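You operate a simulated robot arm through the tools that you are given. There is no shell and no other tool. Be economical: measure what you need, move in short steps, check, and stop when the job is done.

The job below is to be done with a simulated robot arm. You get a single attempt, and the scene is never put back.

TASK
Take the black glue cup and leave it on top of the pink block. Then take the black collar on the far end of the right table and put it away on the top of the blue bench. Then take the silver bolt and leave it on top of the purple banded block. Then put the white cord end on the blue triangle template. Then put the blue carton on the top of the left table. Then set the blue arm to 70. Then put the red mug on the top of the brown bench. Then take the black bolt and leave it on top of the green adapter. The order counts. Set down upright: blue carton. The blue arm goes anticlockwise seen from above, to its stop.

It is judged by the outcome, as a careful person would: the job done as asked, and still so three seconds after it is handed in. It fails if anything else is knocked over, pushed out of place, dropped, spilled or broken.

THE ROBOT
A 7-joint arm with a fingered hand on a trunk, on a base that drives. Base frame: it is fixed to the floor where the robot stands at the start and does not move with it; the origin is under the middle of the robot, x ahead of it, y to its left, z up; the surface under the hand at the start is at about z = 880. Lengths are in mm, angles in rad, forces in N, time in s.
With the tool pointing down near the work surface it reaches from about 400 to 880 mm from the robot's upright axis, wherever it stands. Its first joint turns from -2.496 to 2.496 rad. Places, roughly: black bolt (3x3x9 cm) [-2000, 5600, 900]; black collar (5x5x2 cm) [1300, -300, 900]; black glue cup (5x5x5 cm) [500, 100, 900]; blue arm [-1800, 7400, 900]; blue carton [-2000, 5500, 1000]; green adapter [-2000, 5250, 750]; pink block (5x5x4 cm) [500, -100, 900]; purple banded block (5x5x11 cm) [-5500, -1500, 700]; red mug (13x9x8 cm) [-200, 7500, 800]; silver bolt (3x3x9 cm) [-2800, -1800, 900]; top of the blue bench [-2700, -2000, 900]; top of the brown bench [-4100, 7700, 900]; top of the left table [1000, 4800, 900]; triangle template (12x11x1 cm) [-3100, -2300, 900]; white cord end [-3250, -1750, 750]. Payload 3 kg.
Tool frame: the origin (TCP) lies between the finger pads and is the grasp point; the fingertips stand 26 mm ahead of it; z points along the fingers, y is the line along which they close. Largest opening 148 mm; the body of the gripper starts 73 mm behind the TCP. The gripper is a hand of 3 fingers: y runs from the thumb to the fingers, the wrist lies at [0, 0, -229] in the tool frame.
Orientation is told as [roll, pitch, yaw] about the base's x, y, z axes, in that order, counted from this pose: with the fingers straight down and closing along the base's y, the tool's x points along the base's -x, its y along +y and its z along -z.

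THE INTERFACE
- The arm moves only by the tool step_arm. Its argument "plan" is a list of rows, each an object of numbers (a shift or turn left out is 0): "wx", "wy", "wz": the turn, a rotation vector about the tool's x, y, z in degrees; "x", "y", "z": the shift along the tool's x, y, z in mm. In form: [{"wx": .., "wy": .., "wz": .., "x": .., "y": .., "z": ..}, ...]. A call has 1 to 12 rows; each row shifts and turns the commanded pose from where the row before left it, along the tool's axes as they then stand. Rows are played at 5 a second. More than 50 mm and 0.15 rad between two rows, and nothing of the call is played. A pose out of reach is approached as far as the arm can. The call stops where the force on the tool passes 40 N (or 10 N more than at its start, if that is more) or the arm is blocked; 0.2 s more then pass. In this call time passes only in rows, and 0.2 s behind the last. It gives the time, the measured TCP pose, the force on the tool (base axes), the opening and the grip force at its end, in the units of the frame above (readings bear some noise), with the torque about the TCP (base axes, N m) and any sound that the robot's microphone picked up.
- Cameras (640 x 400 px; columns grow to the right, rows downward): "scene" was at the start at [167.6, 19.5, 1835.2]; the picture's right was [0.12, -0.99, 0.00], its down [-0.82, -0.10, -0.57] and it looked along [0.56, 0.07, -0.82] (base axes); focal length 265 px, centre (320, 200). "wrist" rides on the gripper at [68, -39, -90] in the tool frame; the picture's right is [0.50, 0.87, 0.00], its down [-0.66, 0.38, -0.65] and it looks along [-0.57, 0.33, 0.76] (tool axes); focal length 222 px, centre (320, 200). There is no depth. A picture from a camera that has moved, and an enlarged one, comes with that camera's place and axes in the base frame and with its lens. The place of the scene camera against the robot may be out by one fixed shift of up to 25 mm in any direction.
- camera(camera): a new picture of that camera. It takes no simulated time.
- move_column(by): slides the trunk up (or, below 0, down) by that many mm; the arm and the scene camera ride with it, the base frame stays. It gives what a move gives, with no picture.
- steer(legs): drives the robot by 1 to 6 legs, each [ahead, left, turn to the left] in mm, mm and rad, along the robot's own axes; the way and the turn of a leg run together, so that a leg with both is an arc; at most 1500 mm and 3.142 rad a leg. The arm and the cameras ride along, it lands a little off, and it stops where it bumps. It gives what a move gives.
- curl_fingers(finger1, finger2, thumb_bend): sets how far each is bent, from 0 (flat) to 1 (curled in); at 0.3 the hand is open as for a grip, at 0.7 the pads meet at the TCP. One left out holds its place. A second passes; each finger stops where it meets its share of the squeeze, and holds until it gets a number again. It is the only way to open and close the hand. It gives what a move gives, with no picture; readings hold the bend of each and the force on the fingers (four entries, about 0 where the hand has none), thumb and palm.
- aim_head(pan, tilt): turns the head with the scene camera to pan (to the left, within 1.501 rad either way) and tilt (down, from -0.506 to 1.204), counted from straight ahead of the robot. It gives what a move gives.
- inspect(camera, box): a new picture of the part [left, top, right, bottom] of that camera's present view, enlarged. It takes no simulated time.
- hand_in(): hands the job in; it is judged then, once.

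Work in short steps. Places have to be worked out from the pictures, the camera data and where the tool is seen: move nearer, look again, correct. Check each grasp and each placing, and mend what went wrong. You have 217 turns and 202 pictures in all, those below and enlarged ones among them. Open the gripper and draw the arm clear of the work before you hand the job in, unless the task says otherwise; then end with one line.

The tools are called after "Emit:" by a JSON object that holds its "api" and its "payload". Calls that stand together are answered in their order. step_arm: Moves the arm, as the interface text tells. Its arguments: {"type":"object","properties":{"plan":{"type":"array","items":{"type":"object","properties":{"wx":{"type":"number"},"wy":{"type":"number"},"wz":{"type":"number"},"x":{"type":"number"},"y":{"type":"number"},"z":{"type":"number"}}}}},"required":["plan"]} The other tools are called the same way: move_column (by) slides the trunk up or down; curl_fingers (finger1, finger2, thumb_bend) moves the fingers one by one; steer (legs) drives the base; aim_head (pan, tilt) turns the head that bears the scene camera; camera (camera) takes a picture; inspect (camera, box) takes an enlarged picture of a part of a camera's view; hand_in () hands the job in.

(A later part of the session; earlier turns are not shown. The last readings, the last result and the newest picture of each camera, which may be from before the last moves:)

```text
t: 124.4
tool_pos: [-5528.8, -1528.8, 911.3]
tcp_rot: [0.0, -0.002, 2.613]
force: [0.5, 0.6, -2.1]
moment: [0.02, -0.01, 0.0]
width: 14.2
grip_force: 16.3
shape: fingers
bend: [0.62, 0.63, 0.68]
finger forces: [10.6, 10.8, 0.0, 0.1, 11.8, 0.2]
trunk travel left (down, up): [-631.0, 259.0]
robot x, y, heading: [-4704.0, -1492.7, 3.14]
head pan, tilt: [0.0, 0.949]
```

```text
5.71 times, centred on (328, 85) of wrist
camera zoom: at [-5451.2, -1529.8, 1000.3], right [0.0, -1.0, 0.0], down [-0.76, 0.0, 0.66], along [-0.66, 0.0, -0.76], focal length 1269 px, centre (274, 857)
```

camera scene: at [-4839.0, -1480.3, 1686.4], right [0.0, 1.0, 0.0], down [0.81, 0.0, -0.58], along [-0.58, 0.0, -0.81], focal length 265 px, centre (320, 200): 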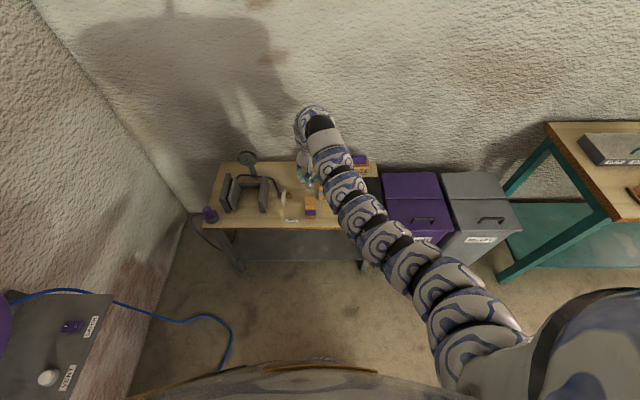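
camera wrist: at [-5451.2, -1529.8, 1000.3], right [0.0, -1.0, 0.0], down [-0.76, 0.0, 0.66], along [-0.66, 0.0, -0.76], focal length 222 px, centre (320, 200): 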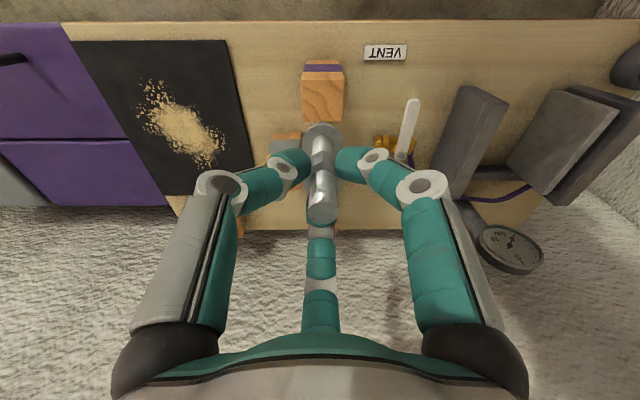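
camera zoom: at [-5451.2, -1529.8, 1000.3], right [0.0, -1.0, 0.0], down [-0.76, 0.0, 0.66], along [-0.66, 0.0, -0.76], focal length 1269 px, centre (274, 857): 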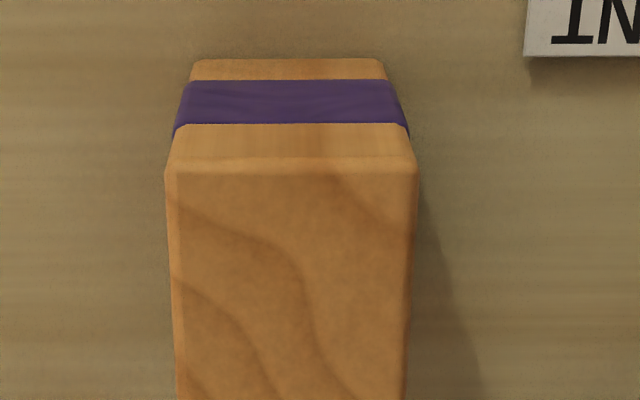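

Triangulation puts the block top at z≈717 with its centre near (-5537,-1532). I'll correct the position and lower 75 mm.

Emit:
{"api": "step_arm", "payload": {"plan": [{"x": -5.4, "y": 6.6, "z": 20}, {"z": 30}, {"z": 25}]}}

Emit:
{"api": "camera", "payload": {"camera": "wrist"}}

Emit:
{"api": "inspect", "payload": {"camera": "scene", "box": [230, 130, 390, 230]}}

```text
t: 125.2
tool_pos: [-5538.7, -1531.2, 836.4]
tcp_rot: [-0.001, -0.002, 2.614]
force: [-0.1, -0.3, -1.2]
moment: [0.0, 0.02, 0.0]
width: 14.2
grip_force: 16.5
shape: fingers
bend: [0.62, 0.63, 0.68]
finger forces: [10.6, 10.7, 0.0, 0.0, 11.9, 0.0]
trunk travel left (down, up): [-631.0, 259.0]
robot x, y, heading: [-4704.9, -1491.9, 3.136]
head pan, tilt: [0.0, 0.949]
```

```text
135 pictures are left
camera wrist: at [-5459.7, -1532.3, 924.4], right [0.0, -1.0, 0.0], down [-0.76, 0.0, 0.66], along [-0.66, 0.0, -0.76], focal length 222 px, centre (320, 200)
```

wrist: 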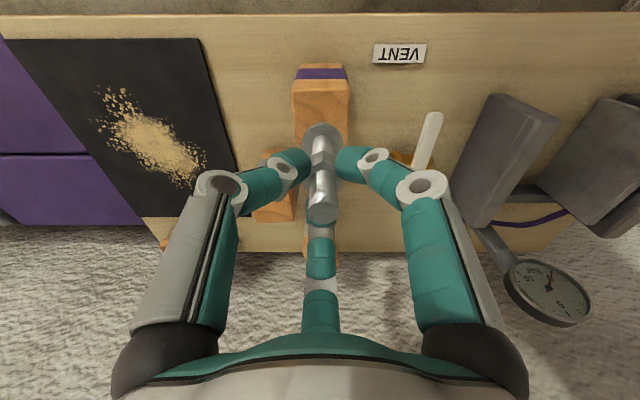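

```text
4.00 times, centred on (310, 180) of scene
camera zoom: at [-4839.4, -1480.3, 1686.3], right [0.0, 1.0, 0.0], down [0.81, 0.0, -0.58], along [-0.58, 0.0, -0.81], focal length 1059 px, centre (360, 280)
```

zoom: 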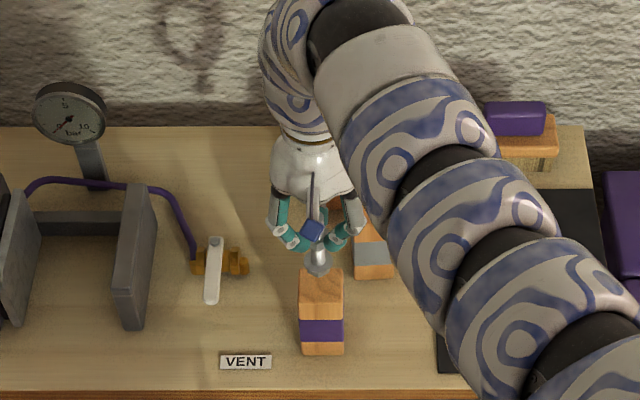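

The scene view shows the bolt's disc just above the block, laterally centred. I'll descend gently to contact.

Emit:
{"api": "step_arm", "payload": {"plan": [{"z": 3}, {"z": 2}, {"z": 2}]}}

Emit:
{"api": "inspect", "payload": {"camera": "scene", "box": [270, 165, 350, 215]}}

Emit:
{"api": "inspect", "payload": {"camera": "wrist", "box": [264, 50, 376, 120]}}

```text
t: 126.0
tool_pos: [-5538.7, -1532.1, 829.2]
tcp_rot: [0.001, -0.001, 2.612]
force: [0.1, 0.4, -1.8]
moment: [-0.03, 0.02, 0.02]
width: 14.1
grip_force: 16.9
shape: fingers
bend: [0.62, 0.63, 0.68]
finger forces: [10.7, 10.7, 0.0, 0.0, 11.9, 0.1]
trunk travel left (down, up): [-631.0, 259.0]
robot x, y, heading: [-4699.8, -1489.9, 3.137]
head pan, tilt: [0.0, 0.949]
```

```text
8.00 times, centred on (310, 190) of scene
camera zoom: at [-4839.1, -1480.3, 1686.3], right [0.0, 1.0, 0.0], down [0.81, 0.0, -0.58], along [-0.58, 0.0, -0.81], focal length 2118 px, centre (400, 280)
```

zoom: 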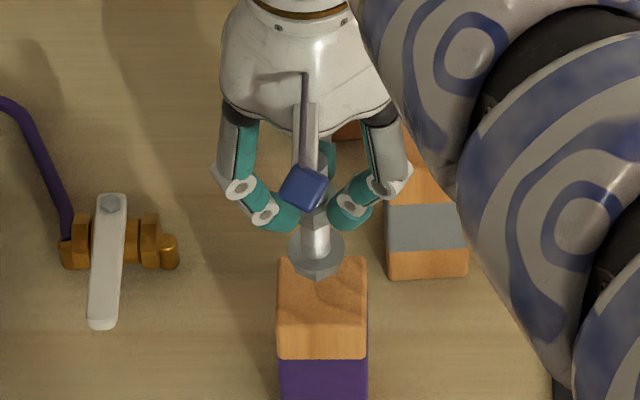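

```text
5.71 times, centred on (320, 85) of wrist
camera zoom: at [-5459.7, -1532.8, 918.3], right [0.0, -1.0, 0.0], down [-0.76, 0.0, 0.66], along [-0.66, 0.0, -0.76], focal length 1269 px, centre (320, 857)
```

zoom: 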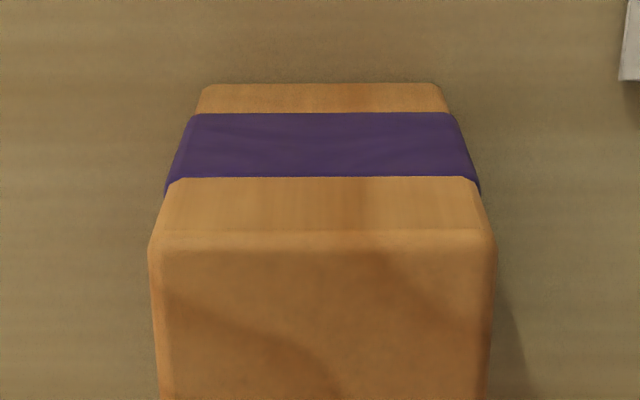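

Combined views give a block top z≈728 with its centre near (-5535,-1533). I'll shift ~5 mm toward the front and lower toward the expected contact at TCP≈812.

Emit:
{"api": "step_arm", "payload": {"plan": [{"x": 4.9, "y": -1.5, "z": 4}, {"z": 4}, {"z": 3}]}}

Emit:
{"api": "inspect", "payload": {"camera": "scene", "box": [270, 165, 350, 215]}}

```text
t: 126.8
tool_pos: [-5533.1, -1533.5, 819.4]
tcp_rot: [0.0, -0.001, 2.614]
force: [0.4, 0.2, -1.8]
moment: [-0.02, 0.01, 0.0]
width: 13.9
grip_force: 17.0
shape: fingers
bend: [0.62, 0.63, 0.68]
finger forces: [10.7, 10.6, 0.1, 0.0, 11.9, 0.1]
trunk travel left (down, up): [-631.0, 259.0]
robot x, y, heading: [-4700.8, -1492.1, 3.139]
head pan, tilt: [0.0, 0.949]
```

```text
8.00 times, centred on (310, 190) of scene
camera zoom: at [-4839.2, -1480.3, 1686.3], right [0.0, 1.0, 0.0], down [0.81, 0.0, -0.58], along [-0.58, 0.0, -0.81], focal length 2118 px, centre (400, 280)
```

zoom: 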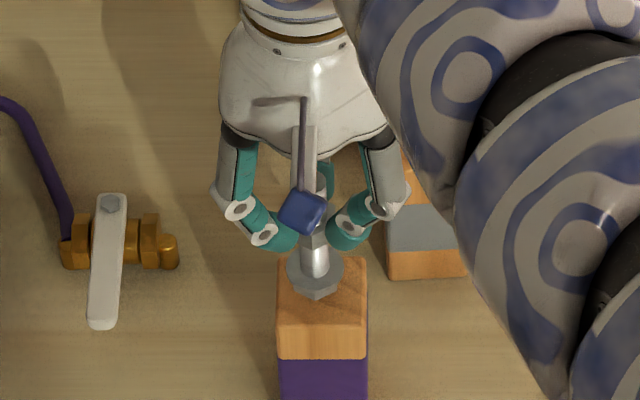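

The disc sits slightly behind centre, so I'll move 4 mm toward the robot and keep lowering in small steps.

Emit:
{"api": "step_arm", "payload": {"plan": [{"x": 3.5, "y": -2, "z": 2}, {"z": 2}, {"z": 1}, {"z": 1}]}}

```text
t: 127.8
tool_pos: [-5529.1, -1533.7, 812.5]
tcp_rot: [0.0, -0.003, 2.613]
force: [-0.1, -0.5, -1.0]
moment: [-0.02, 0.04, 0.02]
width: 14.0
grip_force: 16.9
shape: fingers
bend: [0.62, 0.63, 0.68]
finger forces: [10.7, 10.7, 0.0, 0.0, 11.9, 0.1]
trunk travel left (down, up): [-631.0, 259.0]
robot x, y, heading: [-4705.0, -1490.6, 3.134]
head pan, tilt: [0.0, 0.949]
```

Emit:
{"api": "step_arm", "payload": {"plan": [{"z": 1}, {"z": 1}, {"z": 1}, {"z": 1}]}}

Emit:
{"api": "inspect", "payload": {"camera": "scene", "box": [270, 165, 350, 215]}}

```text
t: 128.8
tool_pos: [-5529.5, -1533.9, 809.9]
tcp_rot: [0.002, -0.004, 2.613]
force: [-0.9, -0.6, 0.5]
moment: [-0.01, 0.04, -0.02]
width: 14.1
grip_force: 17.8
shape: fingers
bend: [0.62, 0.63, 0.68]
finger forces: [11.2, 11.2, 0.1, 0.0, 12.2, 0.0]
trunk travel left (down, up): [-631.0, 259.0]
robot x, y, heading: [-4704.2, -1489.7, 3.136]
head pan, tilt: [0.0, 0.949]
```

```text
8.00 times, centred on (310, 190) of scene
camera zoom: at [-4838.9, -1480.3, 1686.4], right [0.0, 1.0, 0.0], down [0.81, 0.0, -0.58], along [-0.58, 0.0, -0.81], focal length 2118 px, centre (400, 280)
```

zoom: 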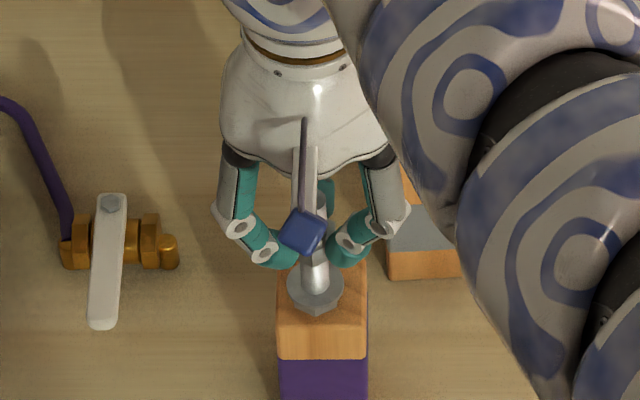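

Contact is starting (force rose by about 2 N) and the disc is centred on the block. One more mm to seat it.

Emit:
{"api": "step_arm", "payload": {"plan": [{"z": 1}]}}

```text
t: 129.2
tool_pos: [-5529.3, -1532.3, 808.6]
tcp_rot: [0.003, -0.003, 2.614]
force: [-0.6, -0.5, 5.7]
moment: [-0.01, 0.02, -0.02]
width: 13.9
grip_force: 17.9
shape: fingers
bend: [0.62, 0.62, 0.68]
finger forces: [11.6, 11.7, 0.0, 0.0, 12.9, 0.0]
trunk travel left (down, up): [-631.0, 259.0]
robot x, y, heading: [-4705.9, -1491.0, 3.136]
head pan, tilt: [0.0, 0.949]
```

It's seated, so I'll release evenly in two stages.

Emit:
{"api": "curl_fingers", "payload": {"finger1": 0.57, "finger2": 0.57, "thumb_bend": 0.62}}

Emit:
{"api": "curl_fingers", "payload": {"finger1": 0.48, "finger2": 0.48, "thumb_bend": 0.48}}

Emit:
{"api": "step_arm", "payload": {"plan": [{"z": -20}, {"z": -30}, {"z": -40}, {"z": -40}]}}

Emit:
{"api": "inspect", "payload": {"camera": "scene", "box": [230, 130, 390, 230]}}

Emit:
{"api": "camera", "payload": {"camera": "wrist"}}

```text
t: 130.2
tool_pos: [-5528.5, -1532.9, 807.1]
tcp_rot: [0.0, -0.004, 2.613]
force: [-1.0, 1.1, -0.1]
moment: [-0.03, 0.0, 0.0]
width: 32.7
grip_force: 0.0
shape: fingers
bend: [0.56, 0.56, 0.62]
finger forces: [0.0, 0.0, 0.1, 0.0, 0.0, 0.0]
trunk travel left (down, up): [-631.0, 259.0]
robot x, y, heading: [-4699.5, -1490.6, 3.14]
head pan, tilt: [0.0, 0.949]
```

```text
t: 131.2
tool_pos: [-5529.1, -1533.2, 807.6]
tcp_rot: [0.0, -0.002, 2.611]
force: [0.3, -1.0, 0.3]
moment: [-0.07, -0.01, 0.02]
width: 68.4
grip_force: 0.2
shape: fingers
bend: [0.48, 0.48, 0.48]
finger forces: [0.0, 0.0, 0.0, 0.0, 0.0, 0.0]
trunk travel left (down, up): [-631.0, 259.0]
robot x, y, heading: [-4701.0, -1493.1, 3.142]
head pan, tilt: [0.0, 0.949]
```

```text
t: 132.2
tool_pos: [-5528.7, -1533.1, 939.0]
tcp_rot: [0.002, -0.004, 2.613]
force: [0.1, -0.5, -0.7]
moment: [0.03, 0.02, 0.03]
width: 68.2
grip_force: 0.1
shape: fingers
bend: [0.48, 0.48, 0.48]
finger forces: [0.0, 0.1, 0.1, 0.1, 0.0, 0.1]
trunk travel left (down, up): [-631.0, 259.0]
robot x, y, heading: [-4699.9, -1494.8, 3.139]
head pan, tilt: [0.0, 0.949]
```

```text
4.00 times, centred on (310, 180) of scene
camera zoom: at [-4838.7, -1480.3, 1686.4], right [0.0, 1.0, 0.0], down [0.81, 0.0, -0.58], along [-0.58, 0.0, -0.81], focal length 1059 px, centre (360, 280)
```

zoom: 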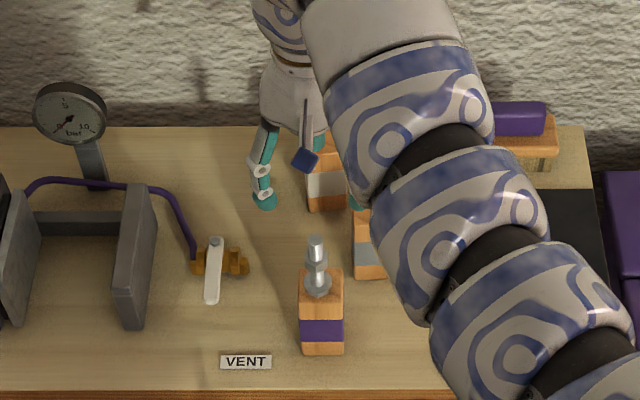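

```text
128 pictures are left
camera wrist: at [-5450.0, -1534.1, 1027.6], right [0.0, -1.0, 0.0], down [-0.75, 0.0, 0.66], along [-0.66, 0.0, -0.75], focal length 222 px, centre (320, 200)
```

wrist: 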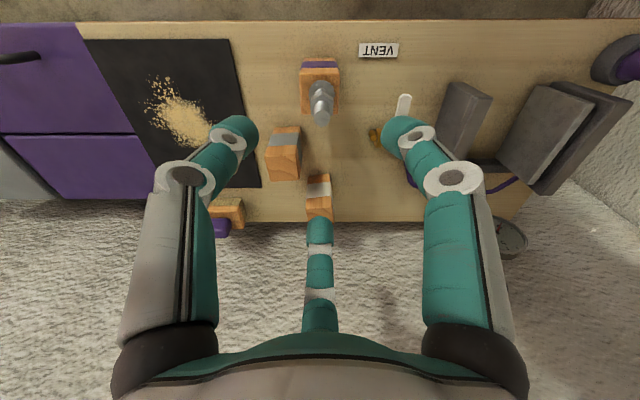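

The bolt stands steady on the purple banded block. Now I'll raise the trunk again, retrace to the open floor and face the blue bench to find the white cord end.

Emit:
{"api": "move_column", "payload": {"by": 150}}

Emit:
{"api": "steer", "payload": {"legs": [[0, -880, 0], [0, 0, 1.571], [0, 1450, 0]]}}

Emit:
{"api": "aim_head", "payload": {"pan": 0, "tilt": 0.5}}

Emit:
{"api": "camera", "payload": {"camera": "scene"}}

```text
t: 134.0
tool_pos: [-5528.0, -1532.8, 1088.6]
tcp_rot: [0.0, -0.003, 2.614]
force: [-0.2, 0.1, 0.1]
moment: [-0.02, 0.02, 0.03]
width: 68.2
grip_force: 0.0
shape: fingers
bend: [0.48, 0.48, 0.48]
finger forces: [0.0, 0.0, 0.1, 0.1, 0.0, 0.1]
trunk travel left (down, up): [-781.0, 109.0]
robot x, y, heading: [-4701.9, -1492.2, 3.137]
head pan, tilt: [0.0, 0.949]
```

```text
t: 149.3
tool_pos: [-3192.1, -1425.7, 1088.3]
tcp_rot: [0.0, -0.001, -2.093]
force: [-0.5, -1.1, 0.1]
moment: [0.03, 0.04, 0.0]
width: 68.4
grip_force: 0.0
shape: fingers
bend: [0.48, 0.48, 0.48]
finger forces: [0.0, 0.0, 0.1, 0.1, 0.1, 0.0]
trunk travel left (down, up): [-781.0, 109.0]
robot x, y, heading: [-3238.7, -598.6, -1.568]
head pan, tilt: [0.0, 0.949]
```

```text
t: 150.2
tool_pos: [-3192.7, -1425.7, 1088.7]
tcp_rot: [-0.002, -0.003, -2.093]
force: [-0.9, -0.7, -0.1]
moment: [-0.01, 0.02, -0.04]
width: 68.2
grip_force: 0.0
shape: fingers
bend: [0.48, 0.48, 0.48]
finger forces: [0.0, 0.0, 0.0, 0.0, 0.1, 0.0]
trunk travel left (down, up): [-781.0, 109.0]
robot x, y, heading: [-3237.0, -599.8, -1.571]
head pan, tilt: [0.0, 0.499]
```

```text
127 pictures are left
camera scene: at [-3223.7, -760.0, 1873.8], right [-1.0, 0.0, 0.0], down [0.0, 0.48, -0.88], along [0.0, -0.88, -0.48], focal length 265 px, centre (320, 200)
```

scene: 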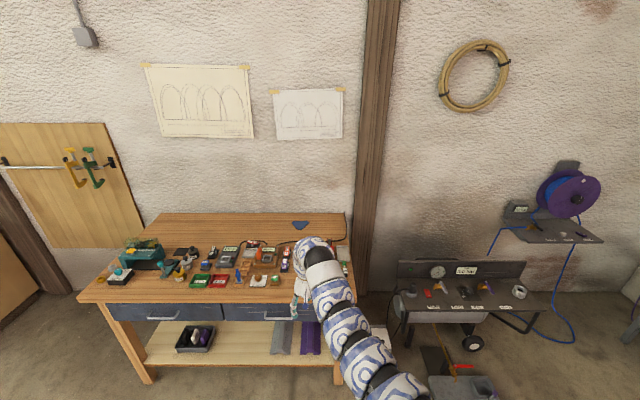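

The arm is hiding the corner, so I'll look through the wrist camera, which faces the bench.

Emit:
{"api": "camera", "payload": {"camera": "wrist"}}

Emit:
{"api": "inspect", "payload": {"camera": "scene", "box": [220, 200, 380, 300]}}

```text
126 pictures are left
camera wrist: at [-3192.7, -1347.4, 1176.7], right [1.0, 0.0, 0.0], down [0.0, -0.76, 0.66], along [0.0, -0.66, -0.76], focal length 222 px, centre (320, 200)
```

wrist: 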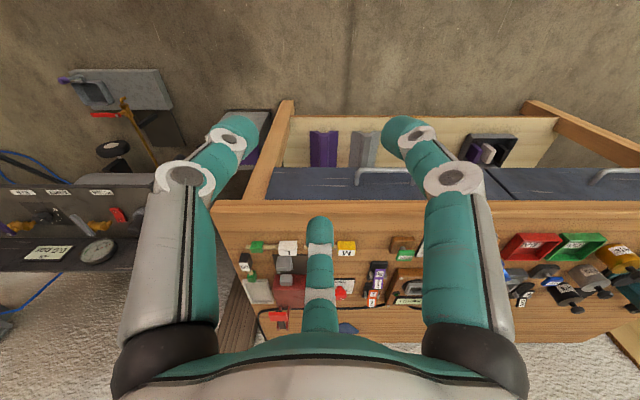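

```text
4.00 times, centred on (300, 250) of scene
camera zoom: at [-3223.7, -760.0, 1873.8], right [-1.0, 0.0, 0.0], down [0.0, 0.48, -0.88], along [0.0, -0.88, -0.48], focal length 1059 px, centre (400, 0)
```

zoom: 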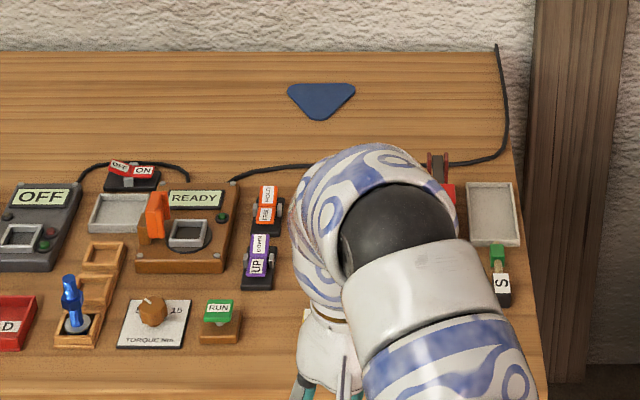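

I'll zoom the wrist view onto the far front corner of the bench.

Emit:
{"api": "inspect", "payload": {"camera": "wrist", "box": [230, 230, 390, 330]}}

Emit:
{"api": "inspect", "payload": {"camera": "wrist", "box": [180, 90, 340, 190]}}

```text
4.00 times, centred on (310, 280) of wrist
camera zoom: at [-3192.7, -1347.4, 1176.7], right [1.0, 0.0, 0.0], down [0.0, -0.76, 0.66], along [0.0, -0.66, -0.76], focal length 888 px, centre (360, -120)
```

zoom: 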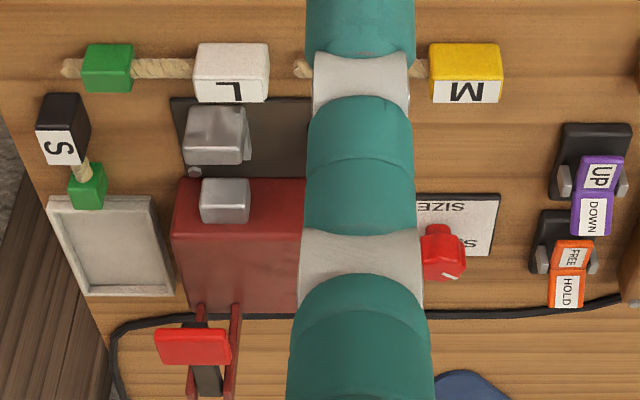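

```text
4.00 times, centred on (260, 140) of wrist
camera zoom: at [-3192.7, -1347.4, 1176.7], right [1.0, 0.0, 0.0], down [0.0, -0.76, 0.66], along [0.0, -0.66, -0.76], focal length 888 px, centre (560, 440)
```

zoom: 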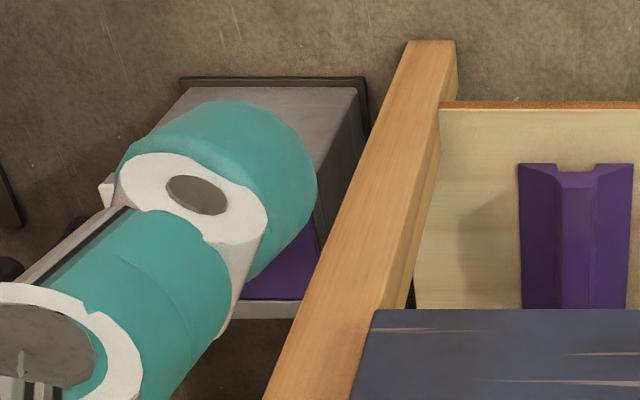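

These are short rope cords with labelled end blocks. The white "L" block, roped to a green block, lies near (-3263,-1748), so that's the white cord end. I'll drive closer for an overhead look.

Emit:
{"api": "steer", "payload": {"legs": [[280, 0, 0]]}}

Emit:
{"api": "step_arm", "payload": {"plan": [{"x": -25, "y": -43}, {"x": -12, "y": -21}]}}

Emit:
{"api": "camera", "payload": {"camera": "wrist"}}

```text
t: 152.2
tool_pos: [-3191.4, -1707.6, 1087.8]
tcp_rot: [0.001, -0.002, -2.093]
force: [-0.4, 0.3, 0.5]
moment: [0.02, -0.01, -0.05]
width: 68.2
grip_force: 0.2
shape: fingers
bend: [0.48, 0.48, 0.48]
finger forces: [0.0, 0.0, 0.0, 0.1, 0.1, 0.1]
trunk travel left (down, up): [-781.0, 109.0]
robot x, y, heading: [-3234.8, -885.1, -1.566]
head pan, tilt: [0.0, 0.499]
```

```text
t: 152.8
tool_pos: [-3265.5, -1708.0, 1088.0]
tcp_rot: [0.0, -0.002, -2.092]
force: [-0.3, 0.6, -1.2]
moment: [-0.02, 0.0, 0.01]
width: 68.4
grip_force: 0.1
shape: fingers
bend: [0.48, 0.48, 0.48]
finger forces: [0.1, 0.1, 0.1, 0.0, 0.1, 0.1]
trunk travel left (down, up): [-781.0, 109.0]
robot x, y, heading: [-3239.6, -883.7, -1.567]
head pan, tilt: [0.0, 0.499]
```

```text
122 pictures are left
camera wrist: at [-3266.6, -1629.5, 1176.9], right [1.0, 0.0, 0.0], down [0.0, -0.76, 0.66], along [0.0, -0.66, -0.76], focal length 222 px, centre (320, 200)
```

wrist: 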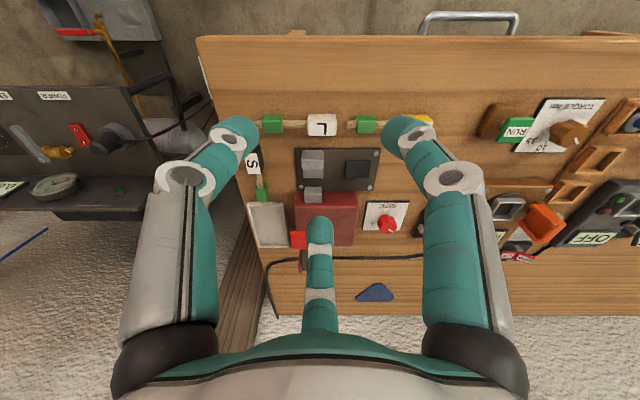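

The L block is at about (-3265,-1751) and the template centre at about (-3108,-2254). I'll zoom in on both.

Emit:
{"api": "inspect", "payload": {"camera": "wrist", "box": [240, 90, 400, 190]}}

Emit:
{"api": "inspect", "payload": {"camera": "wrist", "box": [340, 270, 420, 320]}}

```text
4.00 times, centred on (320, 140) of wrist
camera zoom: at [-3266.6, -1629.5, 1176.9], right [1.0, 0.0, 0.0], down [0.0, -0.76, 0.66], along [0.0, -0.66, -0.76], focal length 888 px, centre (320, 440)
```

zoom: 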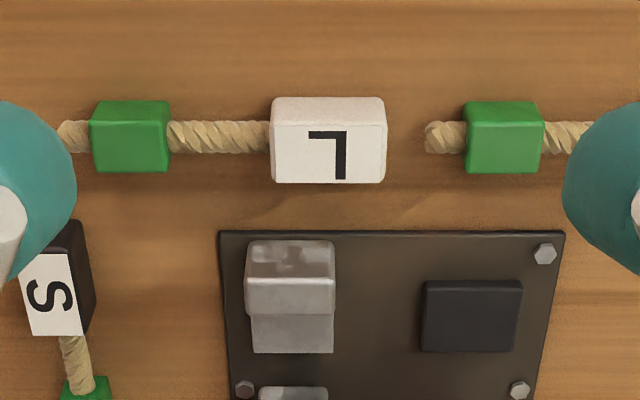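

```text
8.00 times, centred on (380, 295) of wrist
camera zoom: at [-3266.6, -1629.5, 1176.9], right [1.0, 0.0, 0.0], down [0.0, -0.76, 0.66], along [0.0, -0.66, -0.76], focal length 1777 px, centre (-160, -560)
```

zoom: 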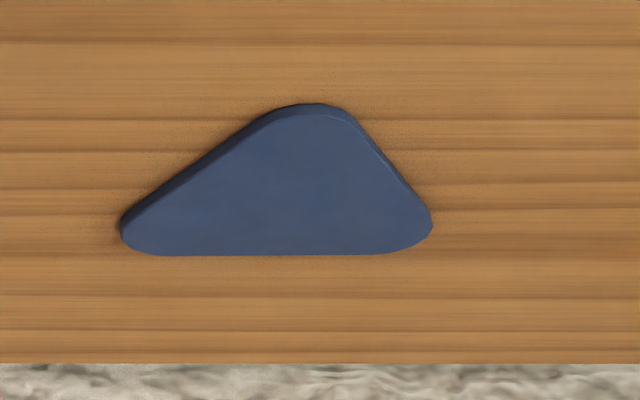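

I want fingers at 0°, 120° and 240° so they press the long faces and the free end, with the rope passing between two fingers. I'll move over the block, rotate 30° more, and lower partway.

Emit:
{"api": "step_arm", "payload": {"plan": [{"x": -39.2, "y": 24.2}, {"wz": 7.5}, {"wz": 7.5}, {"wz": 7.5}, {"wz": 7.5}, {"z": 40}, {"z": 40}, {"z": 20}]}}

Emit:
{"api": "camera", "payload": {"camera": "wrist"}}

```text
t: 154.6
tool_pos: [-3265.2, -1753.0, 987.5]
tcp_rot: [0.001, -0.001, -2.617]
force: [0.3, -0.5, 0.6]
moment: [0.01, 0.02, 0.0]
width: 68.7
grip_force: 0.1
shape: fingers
bend: [0.48, 0.48, 0.48]
finger forces: [0.0, 0.0, 0.1, 0.1, 0.0, 0.0]
trunk travel left (down, up): [-781.0, 109.0]
robot x, y, heading: [-3237.9, -876.2, -1.563]
head pan, tilt: [0.0, 0.499]
```

```text
119 pictures are left
camera wrist: at [-3226.3, -1685.5, 1075.8], right [0.87, -0.5, 0.0], down [-0.38, -0.65, 0.66], along [-0.33, -0.57, -0.75], focal length 222 px, centre (320, 200)
```

wrist: 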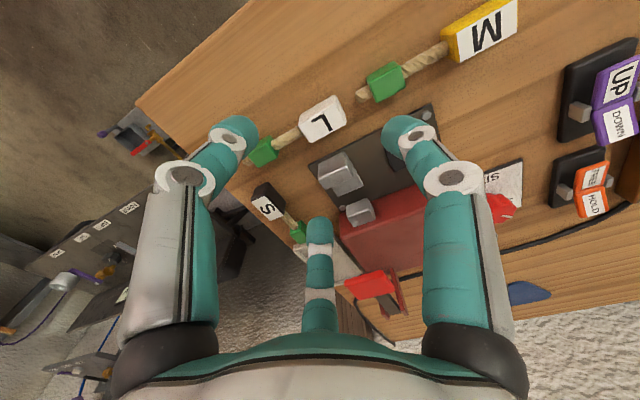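

The L top is at about (-3262,-1754). I'll zoom to check the clearance to the metal clamp next to it.

Emit:
{"api": "inspect", "payload": {"camera": "wrist", "box": [260, 70, 420, 170]}}

Emit:
{"api": "inspect", "payload": {"camera": "wrist", "box": [260, 130, 420, 230]}}

```text
4.00 times, centred on (340, 120) of wrist
camera zoom: at [-3226.3, -1685.5, 1075.8], right [0.87, -0.5, 0.0], down [-0.38, -0.65, 0.66], along [-0.33, -0.57, -0.75], focal length 888 px, centre (240, 520)
```

zoom: 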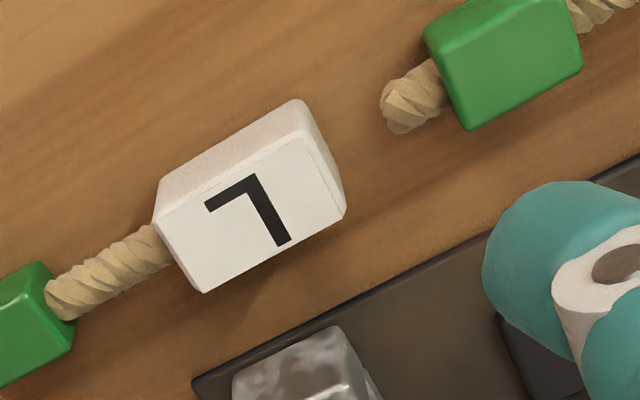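

```text
4.00 times, centred on (340, 180) of wrist
camera zoom: at [-3226.3, -1685.5, 1075.8], right [0.87, -0.5, 0.0], down [-0.38, -0.65, 0.66], along [-0.33, -0.57, -0.75], focal length 888 px, centre (240, 280)
```

zoom: 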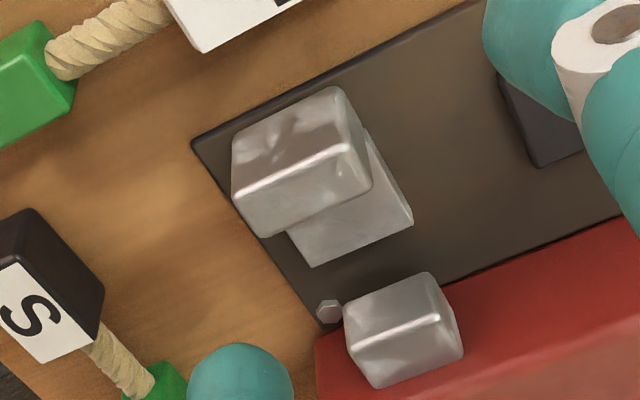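

The clamp's face is at y≈-1797, leaving about 6–10 mm for the rear finger. I'll narrow to 0.53, grip only the top ~14 mm of the block, and descend in steps while checking.

Emit:
{"api": "curl_fingers", "payload": {"finger1": 0.53, "finger2": 0.53, "thumb_bend": 0.53}}

Emit:
{"api": "step_arm", "payload": {"plan": [{"x": 1.7, "y": 1.5, "z": 25}, {"z": 27}]}}

Emit:
{"api": "camera", "payload": {"camera": "wrist"}}

```text
t: 155.6
tool_pos: [-3265.3, -1752.5, 987.5]
tcp_rot: [0.003, -0.002, -2.617]
force: [0.9, -0.6, -0.2]
moment: [-0.02, 0.01, -0.02]
width: 52.6
grip_force: 0.0
shape: fingers
bend: [0.53, 0.53, 0.53]
finger forces: [0.0, 0.1, 0.1, 0.0, 0.0, 0.0]
trunk travel left (down, up): [-781.0, 109.0]
robot x, y, heading: [-3240.8, -881.3, -1.569]
head pan, tilt: [0.0, 0.499]
```

```text
t: 156.2
tool_pos: [-3264.2, -1753.7, 934.8]
tcp_rot: [0.0, -0.001, -2.617]
force: [0.5, -1.1, 0.3]
moment: [0.03, -0.01, -0.01]
width: 52.6
grip_force: 0.1
shape: fingers
bend: [0.53, 0.53, 0.53]
finger forces: [0.0, 0.0, 0.0, 0.0, 0.0, 0.0]
trunk travel left (down, up): [-781.0, 109.0]
robot x, y, heading: [-3242.7, -880.6, -1.566]
head pan, tilt: [0.0, 0.499]
```

```text
116 pictures are left
camera wrist: at [-3224.8, -1685.5, 1023.5], right [0.87, -0.5, 0.0], down [-0.38, -0.66, 0.65], along [-0.33, -0.57, -0.76], focal length 222 px, centre (320, 200)
```

wrist: 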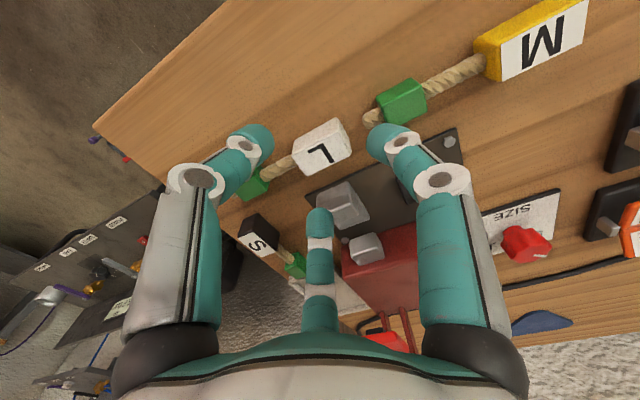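

The L block seems to be at about (-3262,-1752). I'll nudge and lower to z≈914.

Emit:
{"api": "step_arm", "payload": {"plan": [{"x": 2.6, "y": -0.5, "z": 10}, {"z": 10}]}}

Emit:
{"api": "inspect", "payload": {"camera": "wrist", "box": [220, 100, 420, 225]}}

```text
t: 156.8
tool_pos: [-3263.0, -1752.9, 916.2]
tcp_rot: [0.002, 0.0, -2.618]
force: [-0.3, -0.1, 0.0]
moment: [-0.01, 0.0, -0.01]
width: 52.6
grip_force: 0.1
shape: fingers
bend: [0.53, 0.53, 0.53]
finger forces: [0.0, 0.0, 0.0, 0.0, 0.0, 0.0]
trunk travel left (down, up): [-781.0, 109.0]
robot x, y, heading: [-3241.8, -880.3, -1.57]
head pan, tilt: [0.0, 0.499]
```

```text
3.20 times, centred on (320, 162) of wrist
camera zoom: at [-3222.3, -1684.4, 1004.6], right [0.87, -0.5, 0.0], down [-0.38, -0.65, 0.66], along [-0.33, -0.57, -0.75], focal length 711 px, centre (320, 320)
```

zoom: 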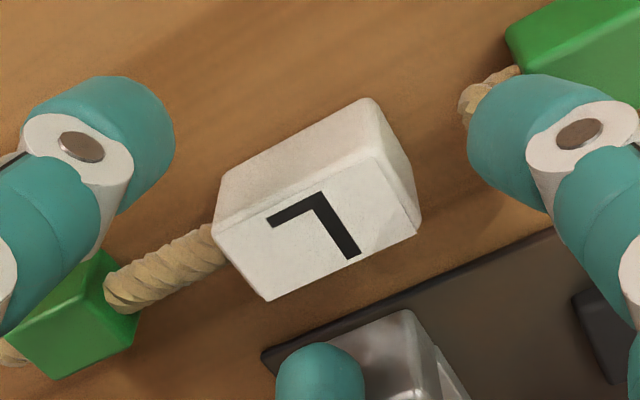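

The rear fingertip is close to the clamp. I'll narrow to 0.56 for more clearance and lower 8 mm.

Emit:
{"api": "curl_fingers", "payload": {"finger1": 0.56, "finger2": 0.56, "thumb_bend": 0.57}}

Emit:
{"api": "inspect", "payload": {"camera": "wrist", "box": [220, 100, 420, 225]}}

```text
t: 157.8
tool_pos: [-3259.1, -1751.0, 915.5]
tcp_rot: [0.001, -0.003, -2.618]
force: [-0.6, 0.0, -0.5]
moment: [-0.01, 0.01, 0.02]
width: 43.0
grip_force: 0.0
shape: fingers
bend: [0.56, 0.56, 0.56]
finger forces: [0.0, 0.0, 0.1, 0.0, 0.0, 0.0]
trunk travel left (down, up): [-781.0, 109.0]
robot x, y, heading: [-3240.9, -882.8, -1.562]
head pan, tilt: [0.0, 0.499]
```

```text
3.20 times, centred on (320, 162) of wrist
camera zoom: at [-3221.5, -1684.4, 1005.0], right [0.87, -0.5, 0.0], down [-0.38, -0.65, 0.66], along [-0.33, -0.57, -0.75], focal length 711 px, centre (320, 320)
```

zoom: 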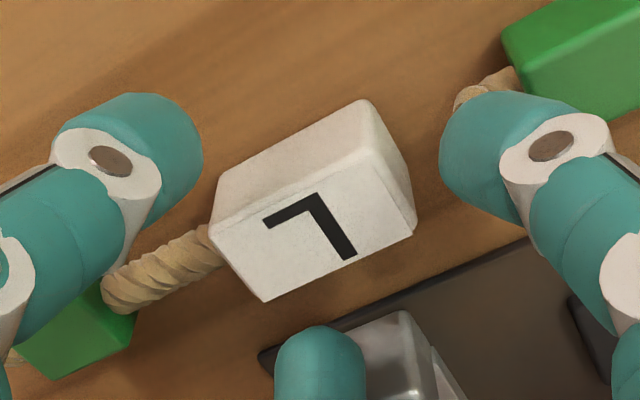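

Clearances look fine. I'll lower to TCP z≈906 and close.

Emit:
{"api": "step_arm", "payload": {"plan": [{"x": -1, "z": 5}, {"z": 4}]}}

Emit:
{"api": "curl_fingers", "payload": {"finger1": 0.7, "finger2": 0.7, "thumb_bend": 0.7}}

Emit:
{"api": "camera", "payload": {"camera": "wrist"}}

```text
t: 158.4
tool_pos: [-3262.6, -1751.5, 907.7]
tcp_rot: [0.001, -0.003, -2.619]
force: [-0.1, -0.2, 1.9]
moment: [0.0, -0.05, -0.01]
width: 41.6
grip_force: 1.2
shape: fingers
bend: [0.57, 0.56, 0.56]
finger forces: [2.2, 0.0, 0.0, 0.0, 0.0, 0.1]
trunk travel left (down, up): [-781.0, 109.0]
robot x, y, heading: [-3238.6, -876.6, -1.568]
head pan, tilt: [0.0, 0.499]
```

```text
t: 159.4
tool_pos: [-3261.0, -1752.1, 907.7]
tcp_rot: [0.001, 0.0, -2.616]
force: [0.8, 0.5, -0.2]
moment: [0.0, 0.03, 0.01]
width: 15.5
grip_force: 8.8
shape: fingers
bend: [0.64, 0.63, 0.66]
finger forces: [5.1, 5.9, 0.0, 0.0, 6.3, 0.0]
trunk travel left (down, up): [-781.0, 109.0]
robot x, y, heading: [-3240.8, -879.2, -1.565]
head pan, tilt: [0.0, 0.499]
```

```text
113 pictures are left
camera wrist: at [-3222.2, -1683.9, 996.0], right [0.87, -0.5, 0.0], down [-0.38, -0.65, 0.66], along [-0.33, -0.57, -0.76], focal length 222 px, centre (320, 200)
```

wrist: 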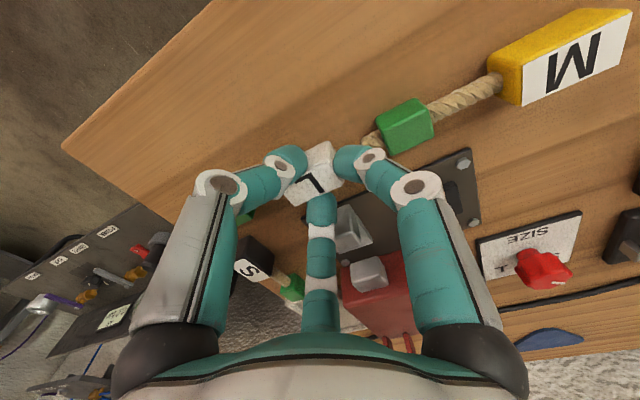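

The fingers hold the white block with about 5–6 N each. I'll lift slowly and look.

Emit:
{"api": "step_arm", "payload": {"plan": [{"z": -8}, {"z": -12}, {"z": -20}]}}

Emit:
{"api": "camera", "payload": {"camera": "wrist"}}

```text
t: 160.2
tool_pos: [-3262.2, -1751.3, 947.6]
tcp_rot: [0.003, 0.0, -2.616]
force: [1.1, 0.3, -1.0]
moment: [0.0, -0.02, -0.02]
width: 15.5
grip_force: 8.5
shape: fingers
bend: [0.65, 0.63, 0.66]
finger forces: [4.9, 5.8, 0.0, 0.1, 6.2, 0.0]
trunk travel left (down, up): [-781.0, 109.0]
robot x, y, heading: [-3240.3, -878.7, -1.57]
head pan, tilt: [0.0, 0.499]
```

```text
112 pictures are left
camera wrist: at [-3222.2, -1684.0, 1036.6], right [0.87, -0.5, 0.0], down [-0.38, -0.65, 0.66], along [-0.33, -0.57, -0.76], focal length 222 px, centre (320, 200)
```

wrist: 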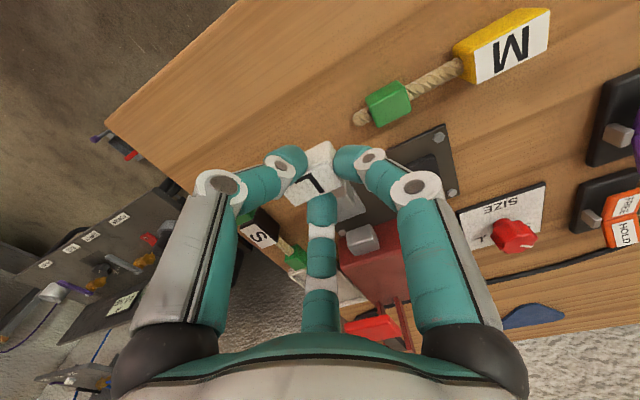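

It's held, with the cord dangling. I'll lift high, then strafe left and drive in toward the template.

Emit:
{"api": "step_arm", "payload": {"plan": [{"z": -35}, {"z": -40}, {"z": -40}, {"z": -20}]}}

Emit:
{"api": "steer", "payload": {"legs": [[0, 150, 0]]}}

Emit:
{"api": "aim_head", "payload": {"pan": 0, "tilt": 0.9}}

Emit:
{"api": "camera", "payload": {"camera": "scene"}}

Emit:
{"api": "camera", "payload": {"camera": "wrist"}}

```text
t: 161.2
tool_pos: [-3261.7, -1753.0, 1082.3]
tcp_rot: [0.002, -0.001, -2.618]
force: [0.0, -0.2, -0.1]
moment: [0.04, -0.04, -0.01]
width: 15.3
grip_force: 8.7
shape: fingers
bend: [0.65, 0.63, 0.66]
finger forces: [4.6, 5.8, 0.0, 0.1, 6.1, 0.0]
trunk travel left (down, up): [-781.0, 109.0]
robot x, y, heading: [-3238.0, -883.8, -1.571]
head pan, tilt: [0.0, 0.499]
```

```text
t: 162.6
tool_pos: [-3109.3, -1750.7, 1082.2]
tcp_rot: [0.002, -0.004, -2.616]
force: [-0.7, -0.3, -0.5]
moment: [-0.01, 0.0, -0.01]
width: 15.0
grip_force: 8.5
shape: fingers
bend: [0.65, 0.63, 0.66]
finger forces: [4.5, 5.7, 0.0, 0.0, 6.2, 0.1]
trunk travel left (down, up): [-781.0, 109.0]
robot x, y, heading: [-3087.2, -881.4, -1.566]
head pan, tilt: [0.0, 0.499]
```

```text
t: 163.4
tool_pos: [-3109.8, -1750.4, 1084.0]
tcp_rot: [0.001, -0.001, -2.618]
force: [-0.2, -0.9, -0.4]
moment: [0.0, -0.01, -0.03]
width: 15.2
grip_force: 8.1
shape: fingers
bend: [0.65, 0.63, 0.66]
finger forces: [4.6, 5.8, 0.0, 0.1, 6.2, 0.1]
trunk travel left (down, up): [-781.0, 109.0]
robot x, y, heading: [-3088.0, -877.5, -1.569]
head pan, tilt: [0.0, 0.901]
```

```text
111 pictures are left
camera scene: at [-3071.0, -1025.4, 1840.0], right [-1.0, 0.0, 0.0], down [0.0, 0.78, -0.62], along [0.0, -0.62, -0.78], focal length 265 px, centre (320, 200)
```

scene: 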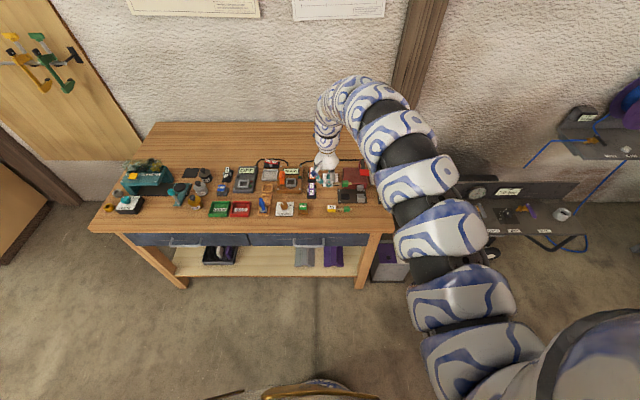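

```text
110 pictures are left
camera wrist: at [-3070.6, -1683.4, 1171.1], right [0.87, -0.5, 0.0], down [-0.38, -0.65, 0.66], along [-0.33, -0.57, -0.75], focal length 222 px, centre (320, 200)
```

wrist: 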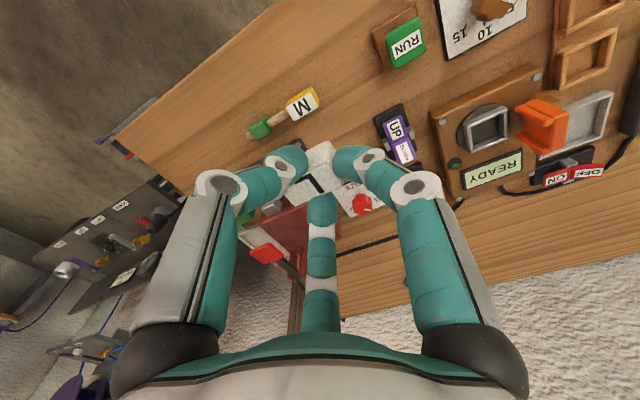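

The front is clear, so I'll drive forward 400 mm. The hand then passes over the clear rear wood toward the template.

Emit:
{"api": "steer", "payload": {"legs": [[400, 0, 0]]}}

Emit:
{"api": "camera", "payload": {"camera": "wrist"}}

Emit:
{"api": "camera", "payload": {"camera": "scene"}}

```text
t: 165.9
tool_pos: [-3103.1, -2150.0, 1082.6]
tcp_rot: [0.002, -0.001, -2.611]
force: [-0.6, -0.1, -0.5]
moment: [-0.01, -0.04, 0.0]
width: 15.0
grip_force: 7.8
shape: fingers
bend: [0.65, 0.63, 0.66]
finger forces: [4.6, 5.8, 0.0, 0.0, 6.1, 0.0]
trunk travel left (down, up): [-781.0, 109.0]
robot x, y, heading: [-3083.9, -1281.2, -1.566]
head pan, tilt: [0.0, 0.901]
```

```text
109 pictures are left
camera wrist: at [-3065.2, -2082.8, 1170.5], right [0.87, -0.49, 0.0], down [-0.37, -0.66, 0.66], along [-0.32, -0.57, -0.76], focal length 222 px, centre (320, 200)
```

wrist: 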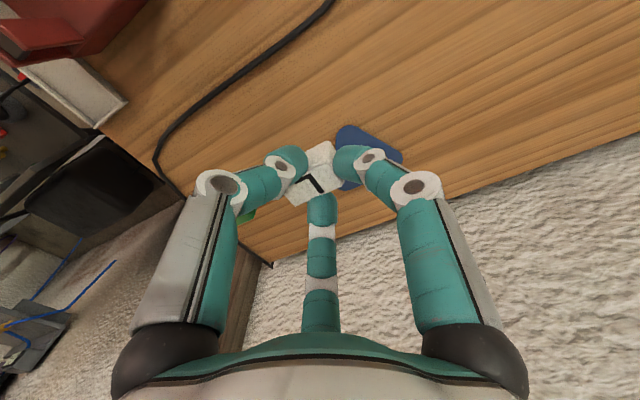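

```text
108 pictures are left
camera scene: at [-3068.5, -1425.4, 1839.8], right [-1.0, -0.01, 0.0], down [-0.01, 0.78, -0.62], along [0.0, -0.62, -0.78], focal length 265 px, centre (320, 200)
```

scene: 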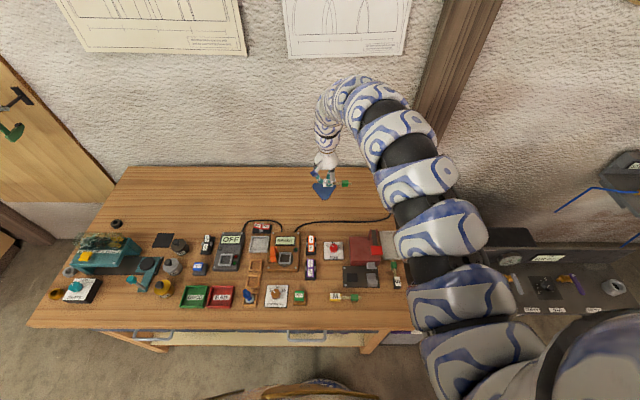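

The cord sticks out fairly stiffly toward the green end. I'll zoom the scene view on the hand and template.

Emit:
{"api": "inspect", "payload": {"camera": "scene", "box": [280, 140, 376, 200]}}

Emit:
{"api": "inspect", "payload": {"camera": "wrist", "box": [220, 110, 420, 235]}}

```text
6.67 times, centred on (328, 170) of scene
camera zoom: at [-3068.5, -1425.4, 1839.8], right [-1.0, -0.01, 0.0], down [-0.01, 0.78, -0.62], along [0.0, -0.62, -0.78], focal length 1765 px, centre (267, 400)
```

zoom: 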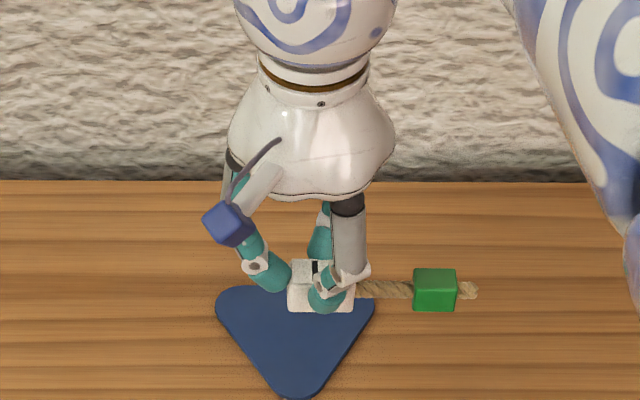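

```text
3.20 times, centred on (320, 172) of wrist
camera zoom: at [-3065.2, -2082.8, 1170.5], right [0.87, -0.49, 0.0], down [-0.37, -0.66, 0.66], along [-0.32, -0.57, -0.76], focal length 711 px, centre (320, 288)
```

zoom: 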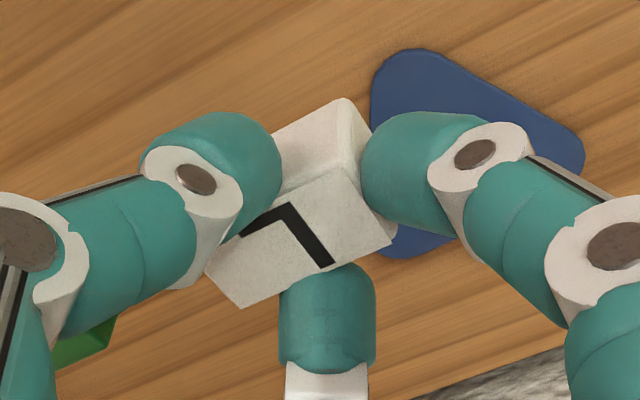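

The cord is rigid and level in the hand. The target L centre is about (-3093,-2266) on the template. I'll lower the trunk 130 mm, which also helps forward reach, then extend.

Emit:
{"api": "move_column", "payload": {"by": -130}}

Emit:
{"api": "step_arm", "payload": {"plan": [{"x": -13, "y": 26}, {"x": -13, "y": 26}, {"x": -13, "y": 26}, {"x": -12, "y": 26}]}}

Emit:
{"api": "inspect", "payload": {"camera": "scene", "box": [280, 130, 392, 200]}}

```text
t: 167.5
tool_pos: [-3102.9, -2150.1, 952.3]
tcp_rot: [0.001, -0.001, -2.61]
force: [0.2, -1.0, 0.2]
moment: [0.0, -0.01, 0.01]
width: 14.7
grip_force: 8.2
shape: fingers
bend: [0.65, 0.63, 0.66]
finger forces: [4.6, 5.8, 0.1, 0.0, 6.1, 0.0]
trunk travel left (down, up): [-651.0, 239.0]
robot x, y, heading: [-3083.3, -1282.6, -1.564]
head pan, tilt: [0.0, 0.901]
```

```text
t: 168.5
tool_pos: [-3100.6, -2206.4, 953.2]
tcp_rot: [0.002, -0.003, -2.612]
force: [0.2, 0.4, -0.8]
moment: [0.04, -0.04, 0.03]
width: 14.2
grip_force: 8.1
shape: fingers
bend: [0.65, 0.63, 0.66]
finger forces: [4.7, 5.8, 0.0, 0.0, 6.1, 0.1]
out of reach, approached as far as the arm can: row 3, 4
trunk travel left (down, up): [-651.0, 239.0]
robot x, y, heading: [-3089.2, -1275.3, -1.567]
head pan, tilt: [0.0, 0.901]
```

```text
5.71 times, centred on (336, 165) of scene
camera zoom: at [-3068.5, -1424.9, 1709.9], right [-1.0, -0.01, 0.0], down [-0.01, 0.78, -0.62], along [0.0, -0.62, -0.78], focal length 1513 px, centre (229, 400)
```

zoom: 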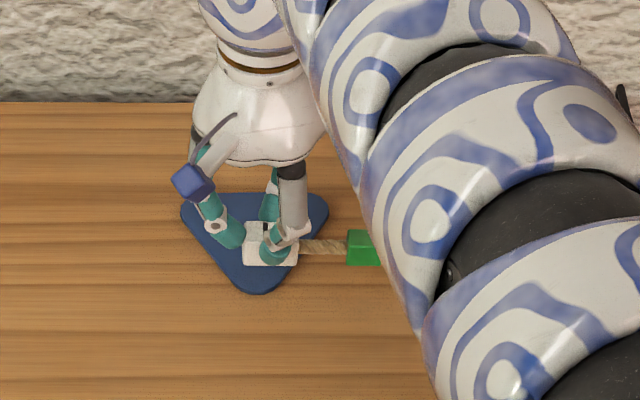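

The arm tops out about 930 mm from the axis, so I still need ~55 mm. I'll creep the base forward 50 mm; the bench edge is still >280 mm from the axis.

Emit:
{"api": "steer", "payload": {"legs": [[50, 0, 0]]}}

Emit:
{"api": "inspect", "payload": {"camera": "scene", "box": [280, 130, 392, 200]}}

Emit:
{"api": "camera", "payload": {"camera": "wrist"}}

```text
t: 169.4
tool_pos: [-3101.6, -2256.9, 952.4]
tcp_rot: [0.001, 0.0, -2.615]
force: [0.3, 0.2, -0.9]
moment: [0.02, -0.01, 0.03]
width: 14.3
grip_force: 8.4
shape: fingers
bend: [0.65, 0.63, 0.66]
finger forces: [4.6, 5.8, 0.1, 0.0, 6.2, 0.1]
trunk travel left (down, up): [-651.0, 239.0]
robot x, y, heading: [-3085.6, -1330.6, -1.563]
head pan, tilt: [0.0, 0.901]
```

```text
5.71 times, centred on (336, 165) of scene
camera zoom: at [-3068.3, -1476.2, 1709.8], right [-1.0, -0.01, 0.0], down [-0.01, 0.78, -0.62], along [0.0, -0.62, -0.78], focal length 1513 px, centre (229, 400)
```

zoom: 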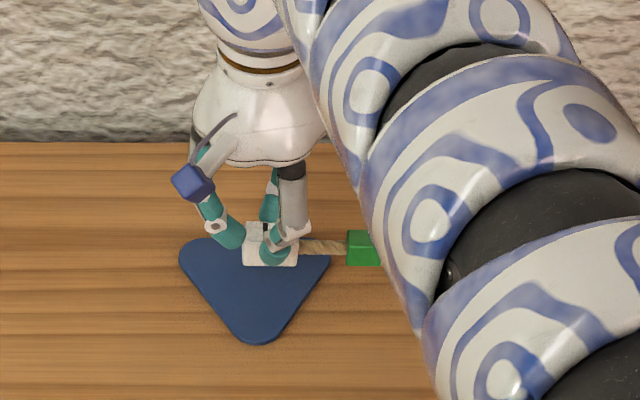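

```text
103 pictures are left
camera wrist: at [-3062.4, -2189.1, 1041.4], right [0.87, -0.49, 0.0], down [-0.37, -0.66, 0.66], along [-0.32, -0.57, -0.76], focal length 222 px, centre (320, 200)
```

wrist: 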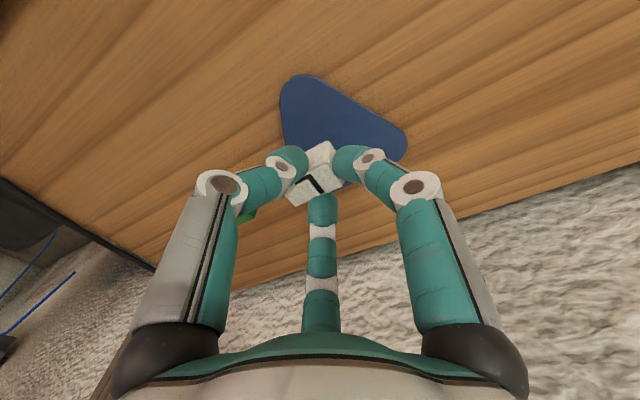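

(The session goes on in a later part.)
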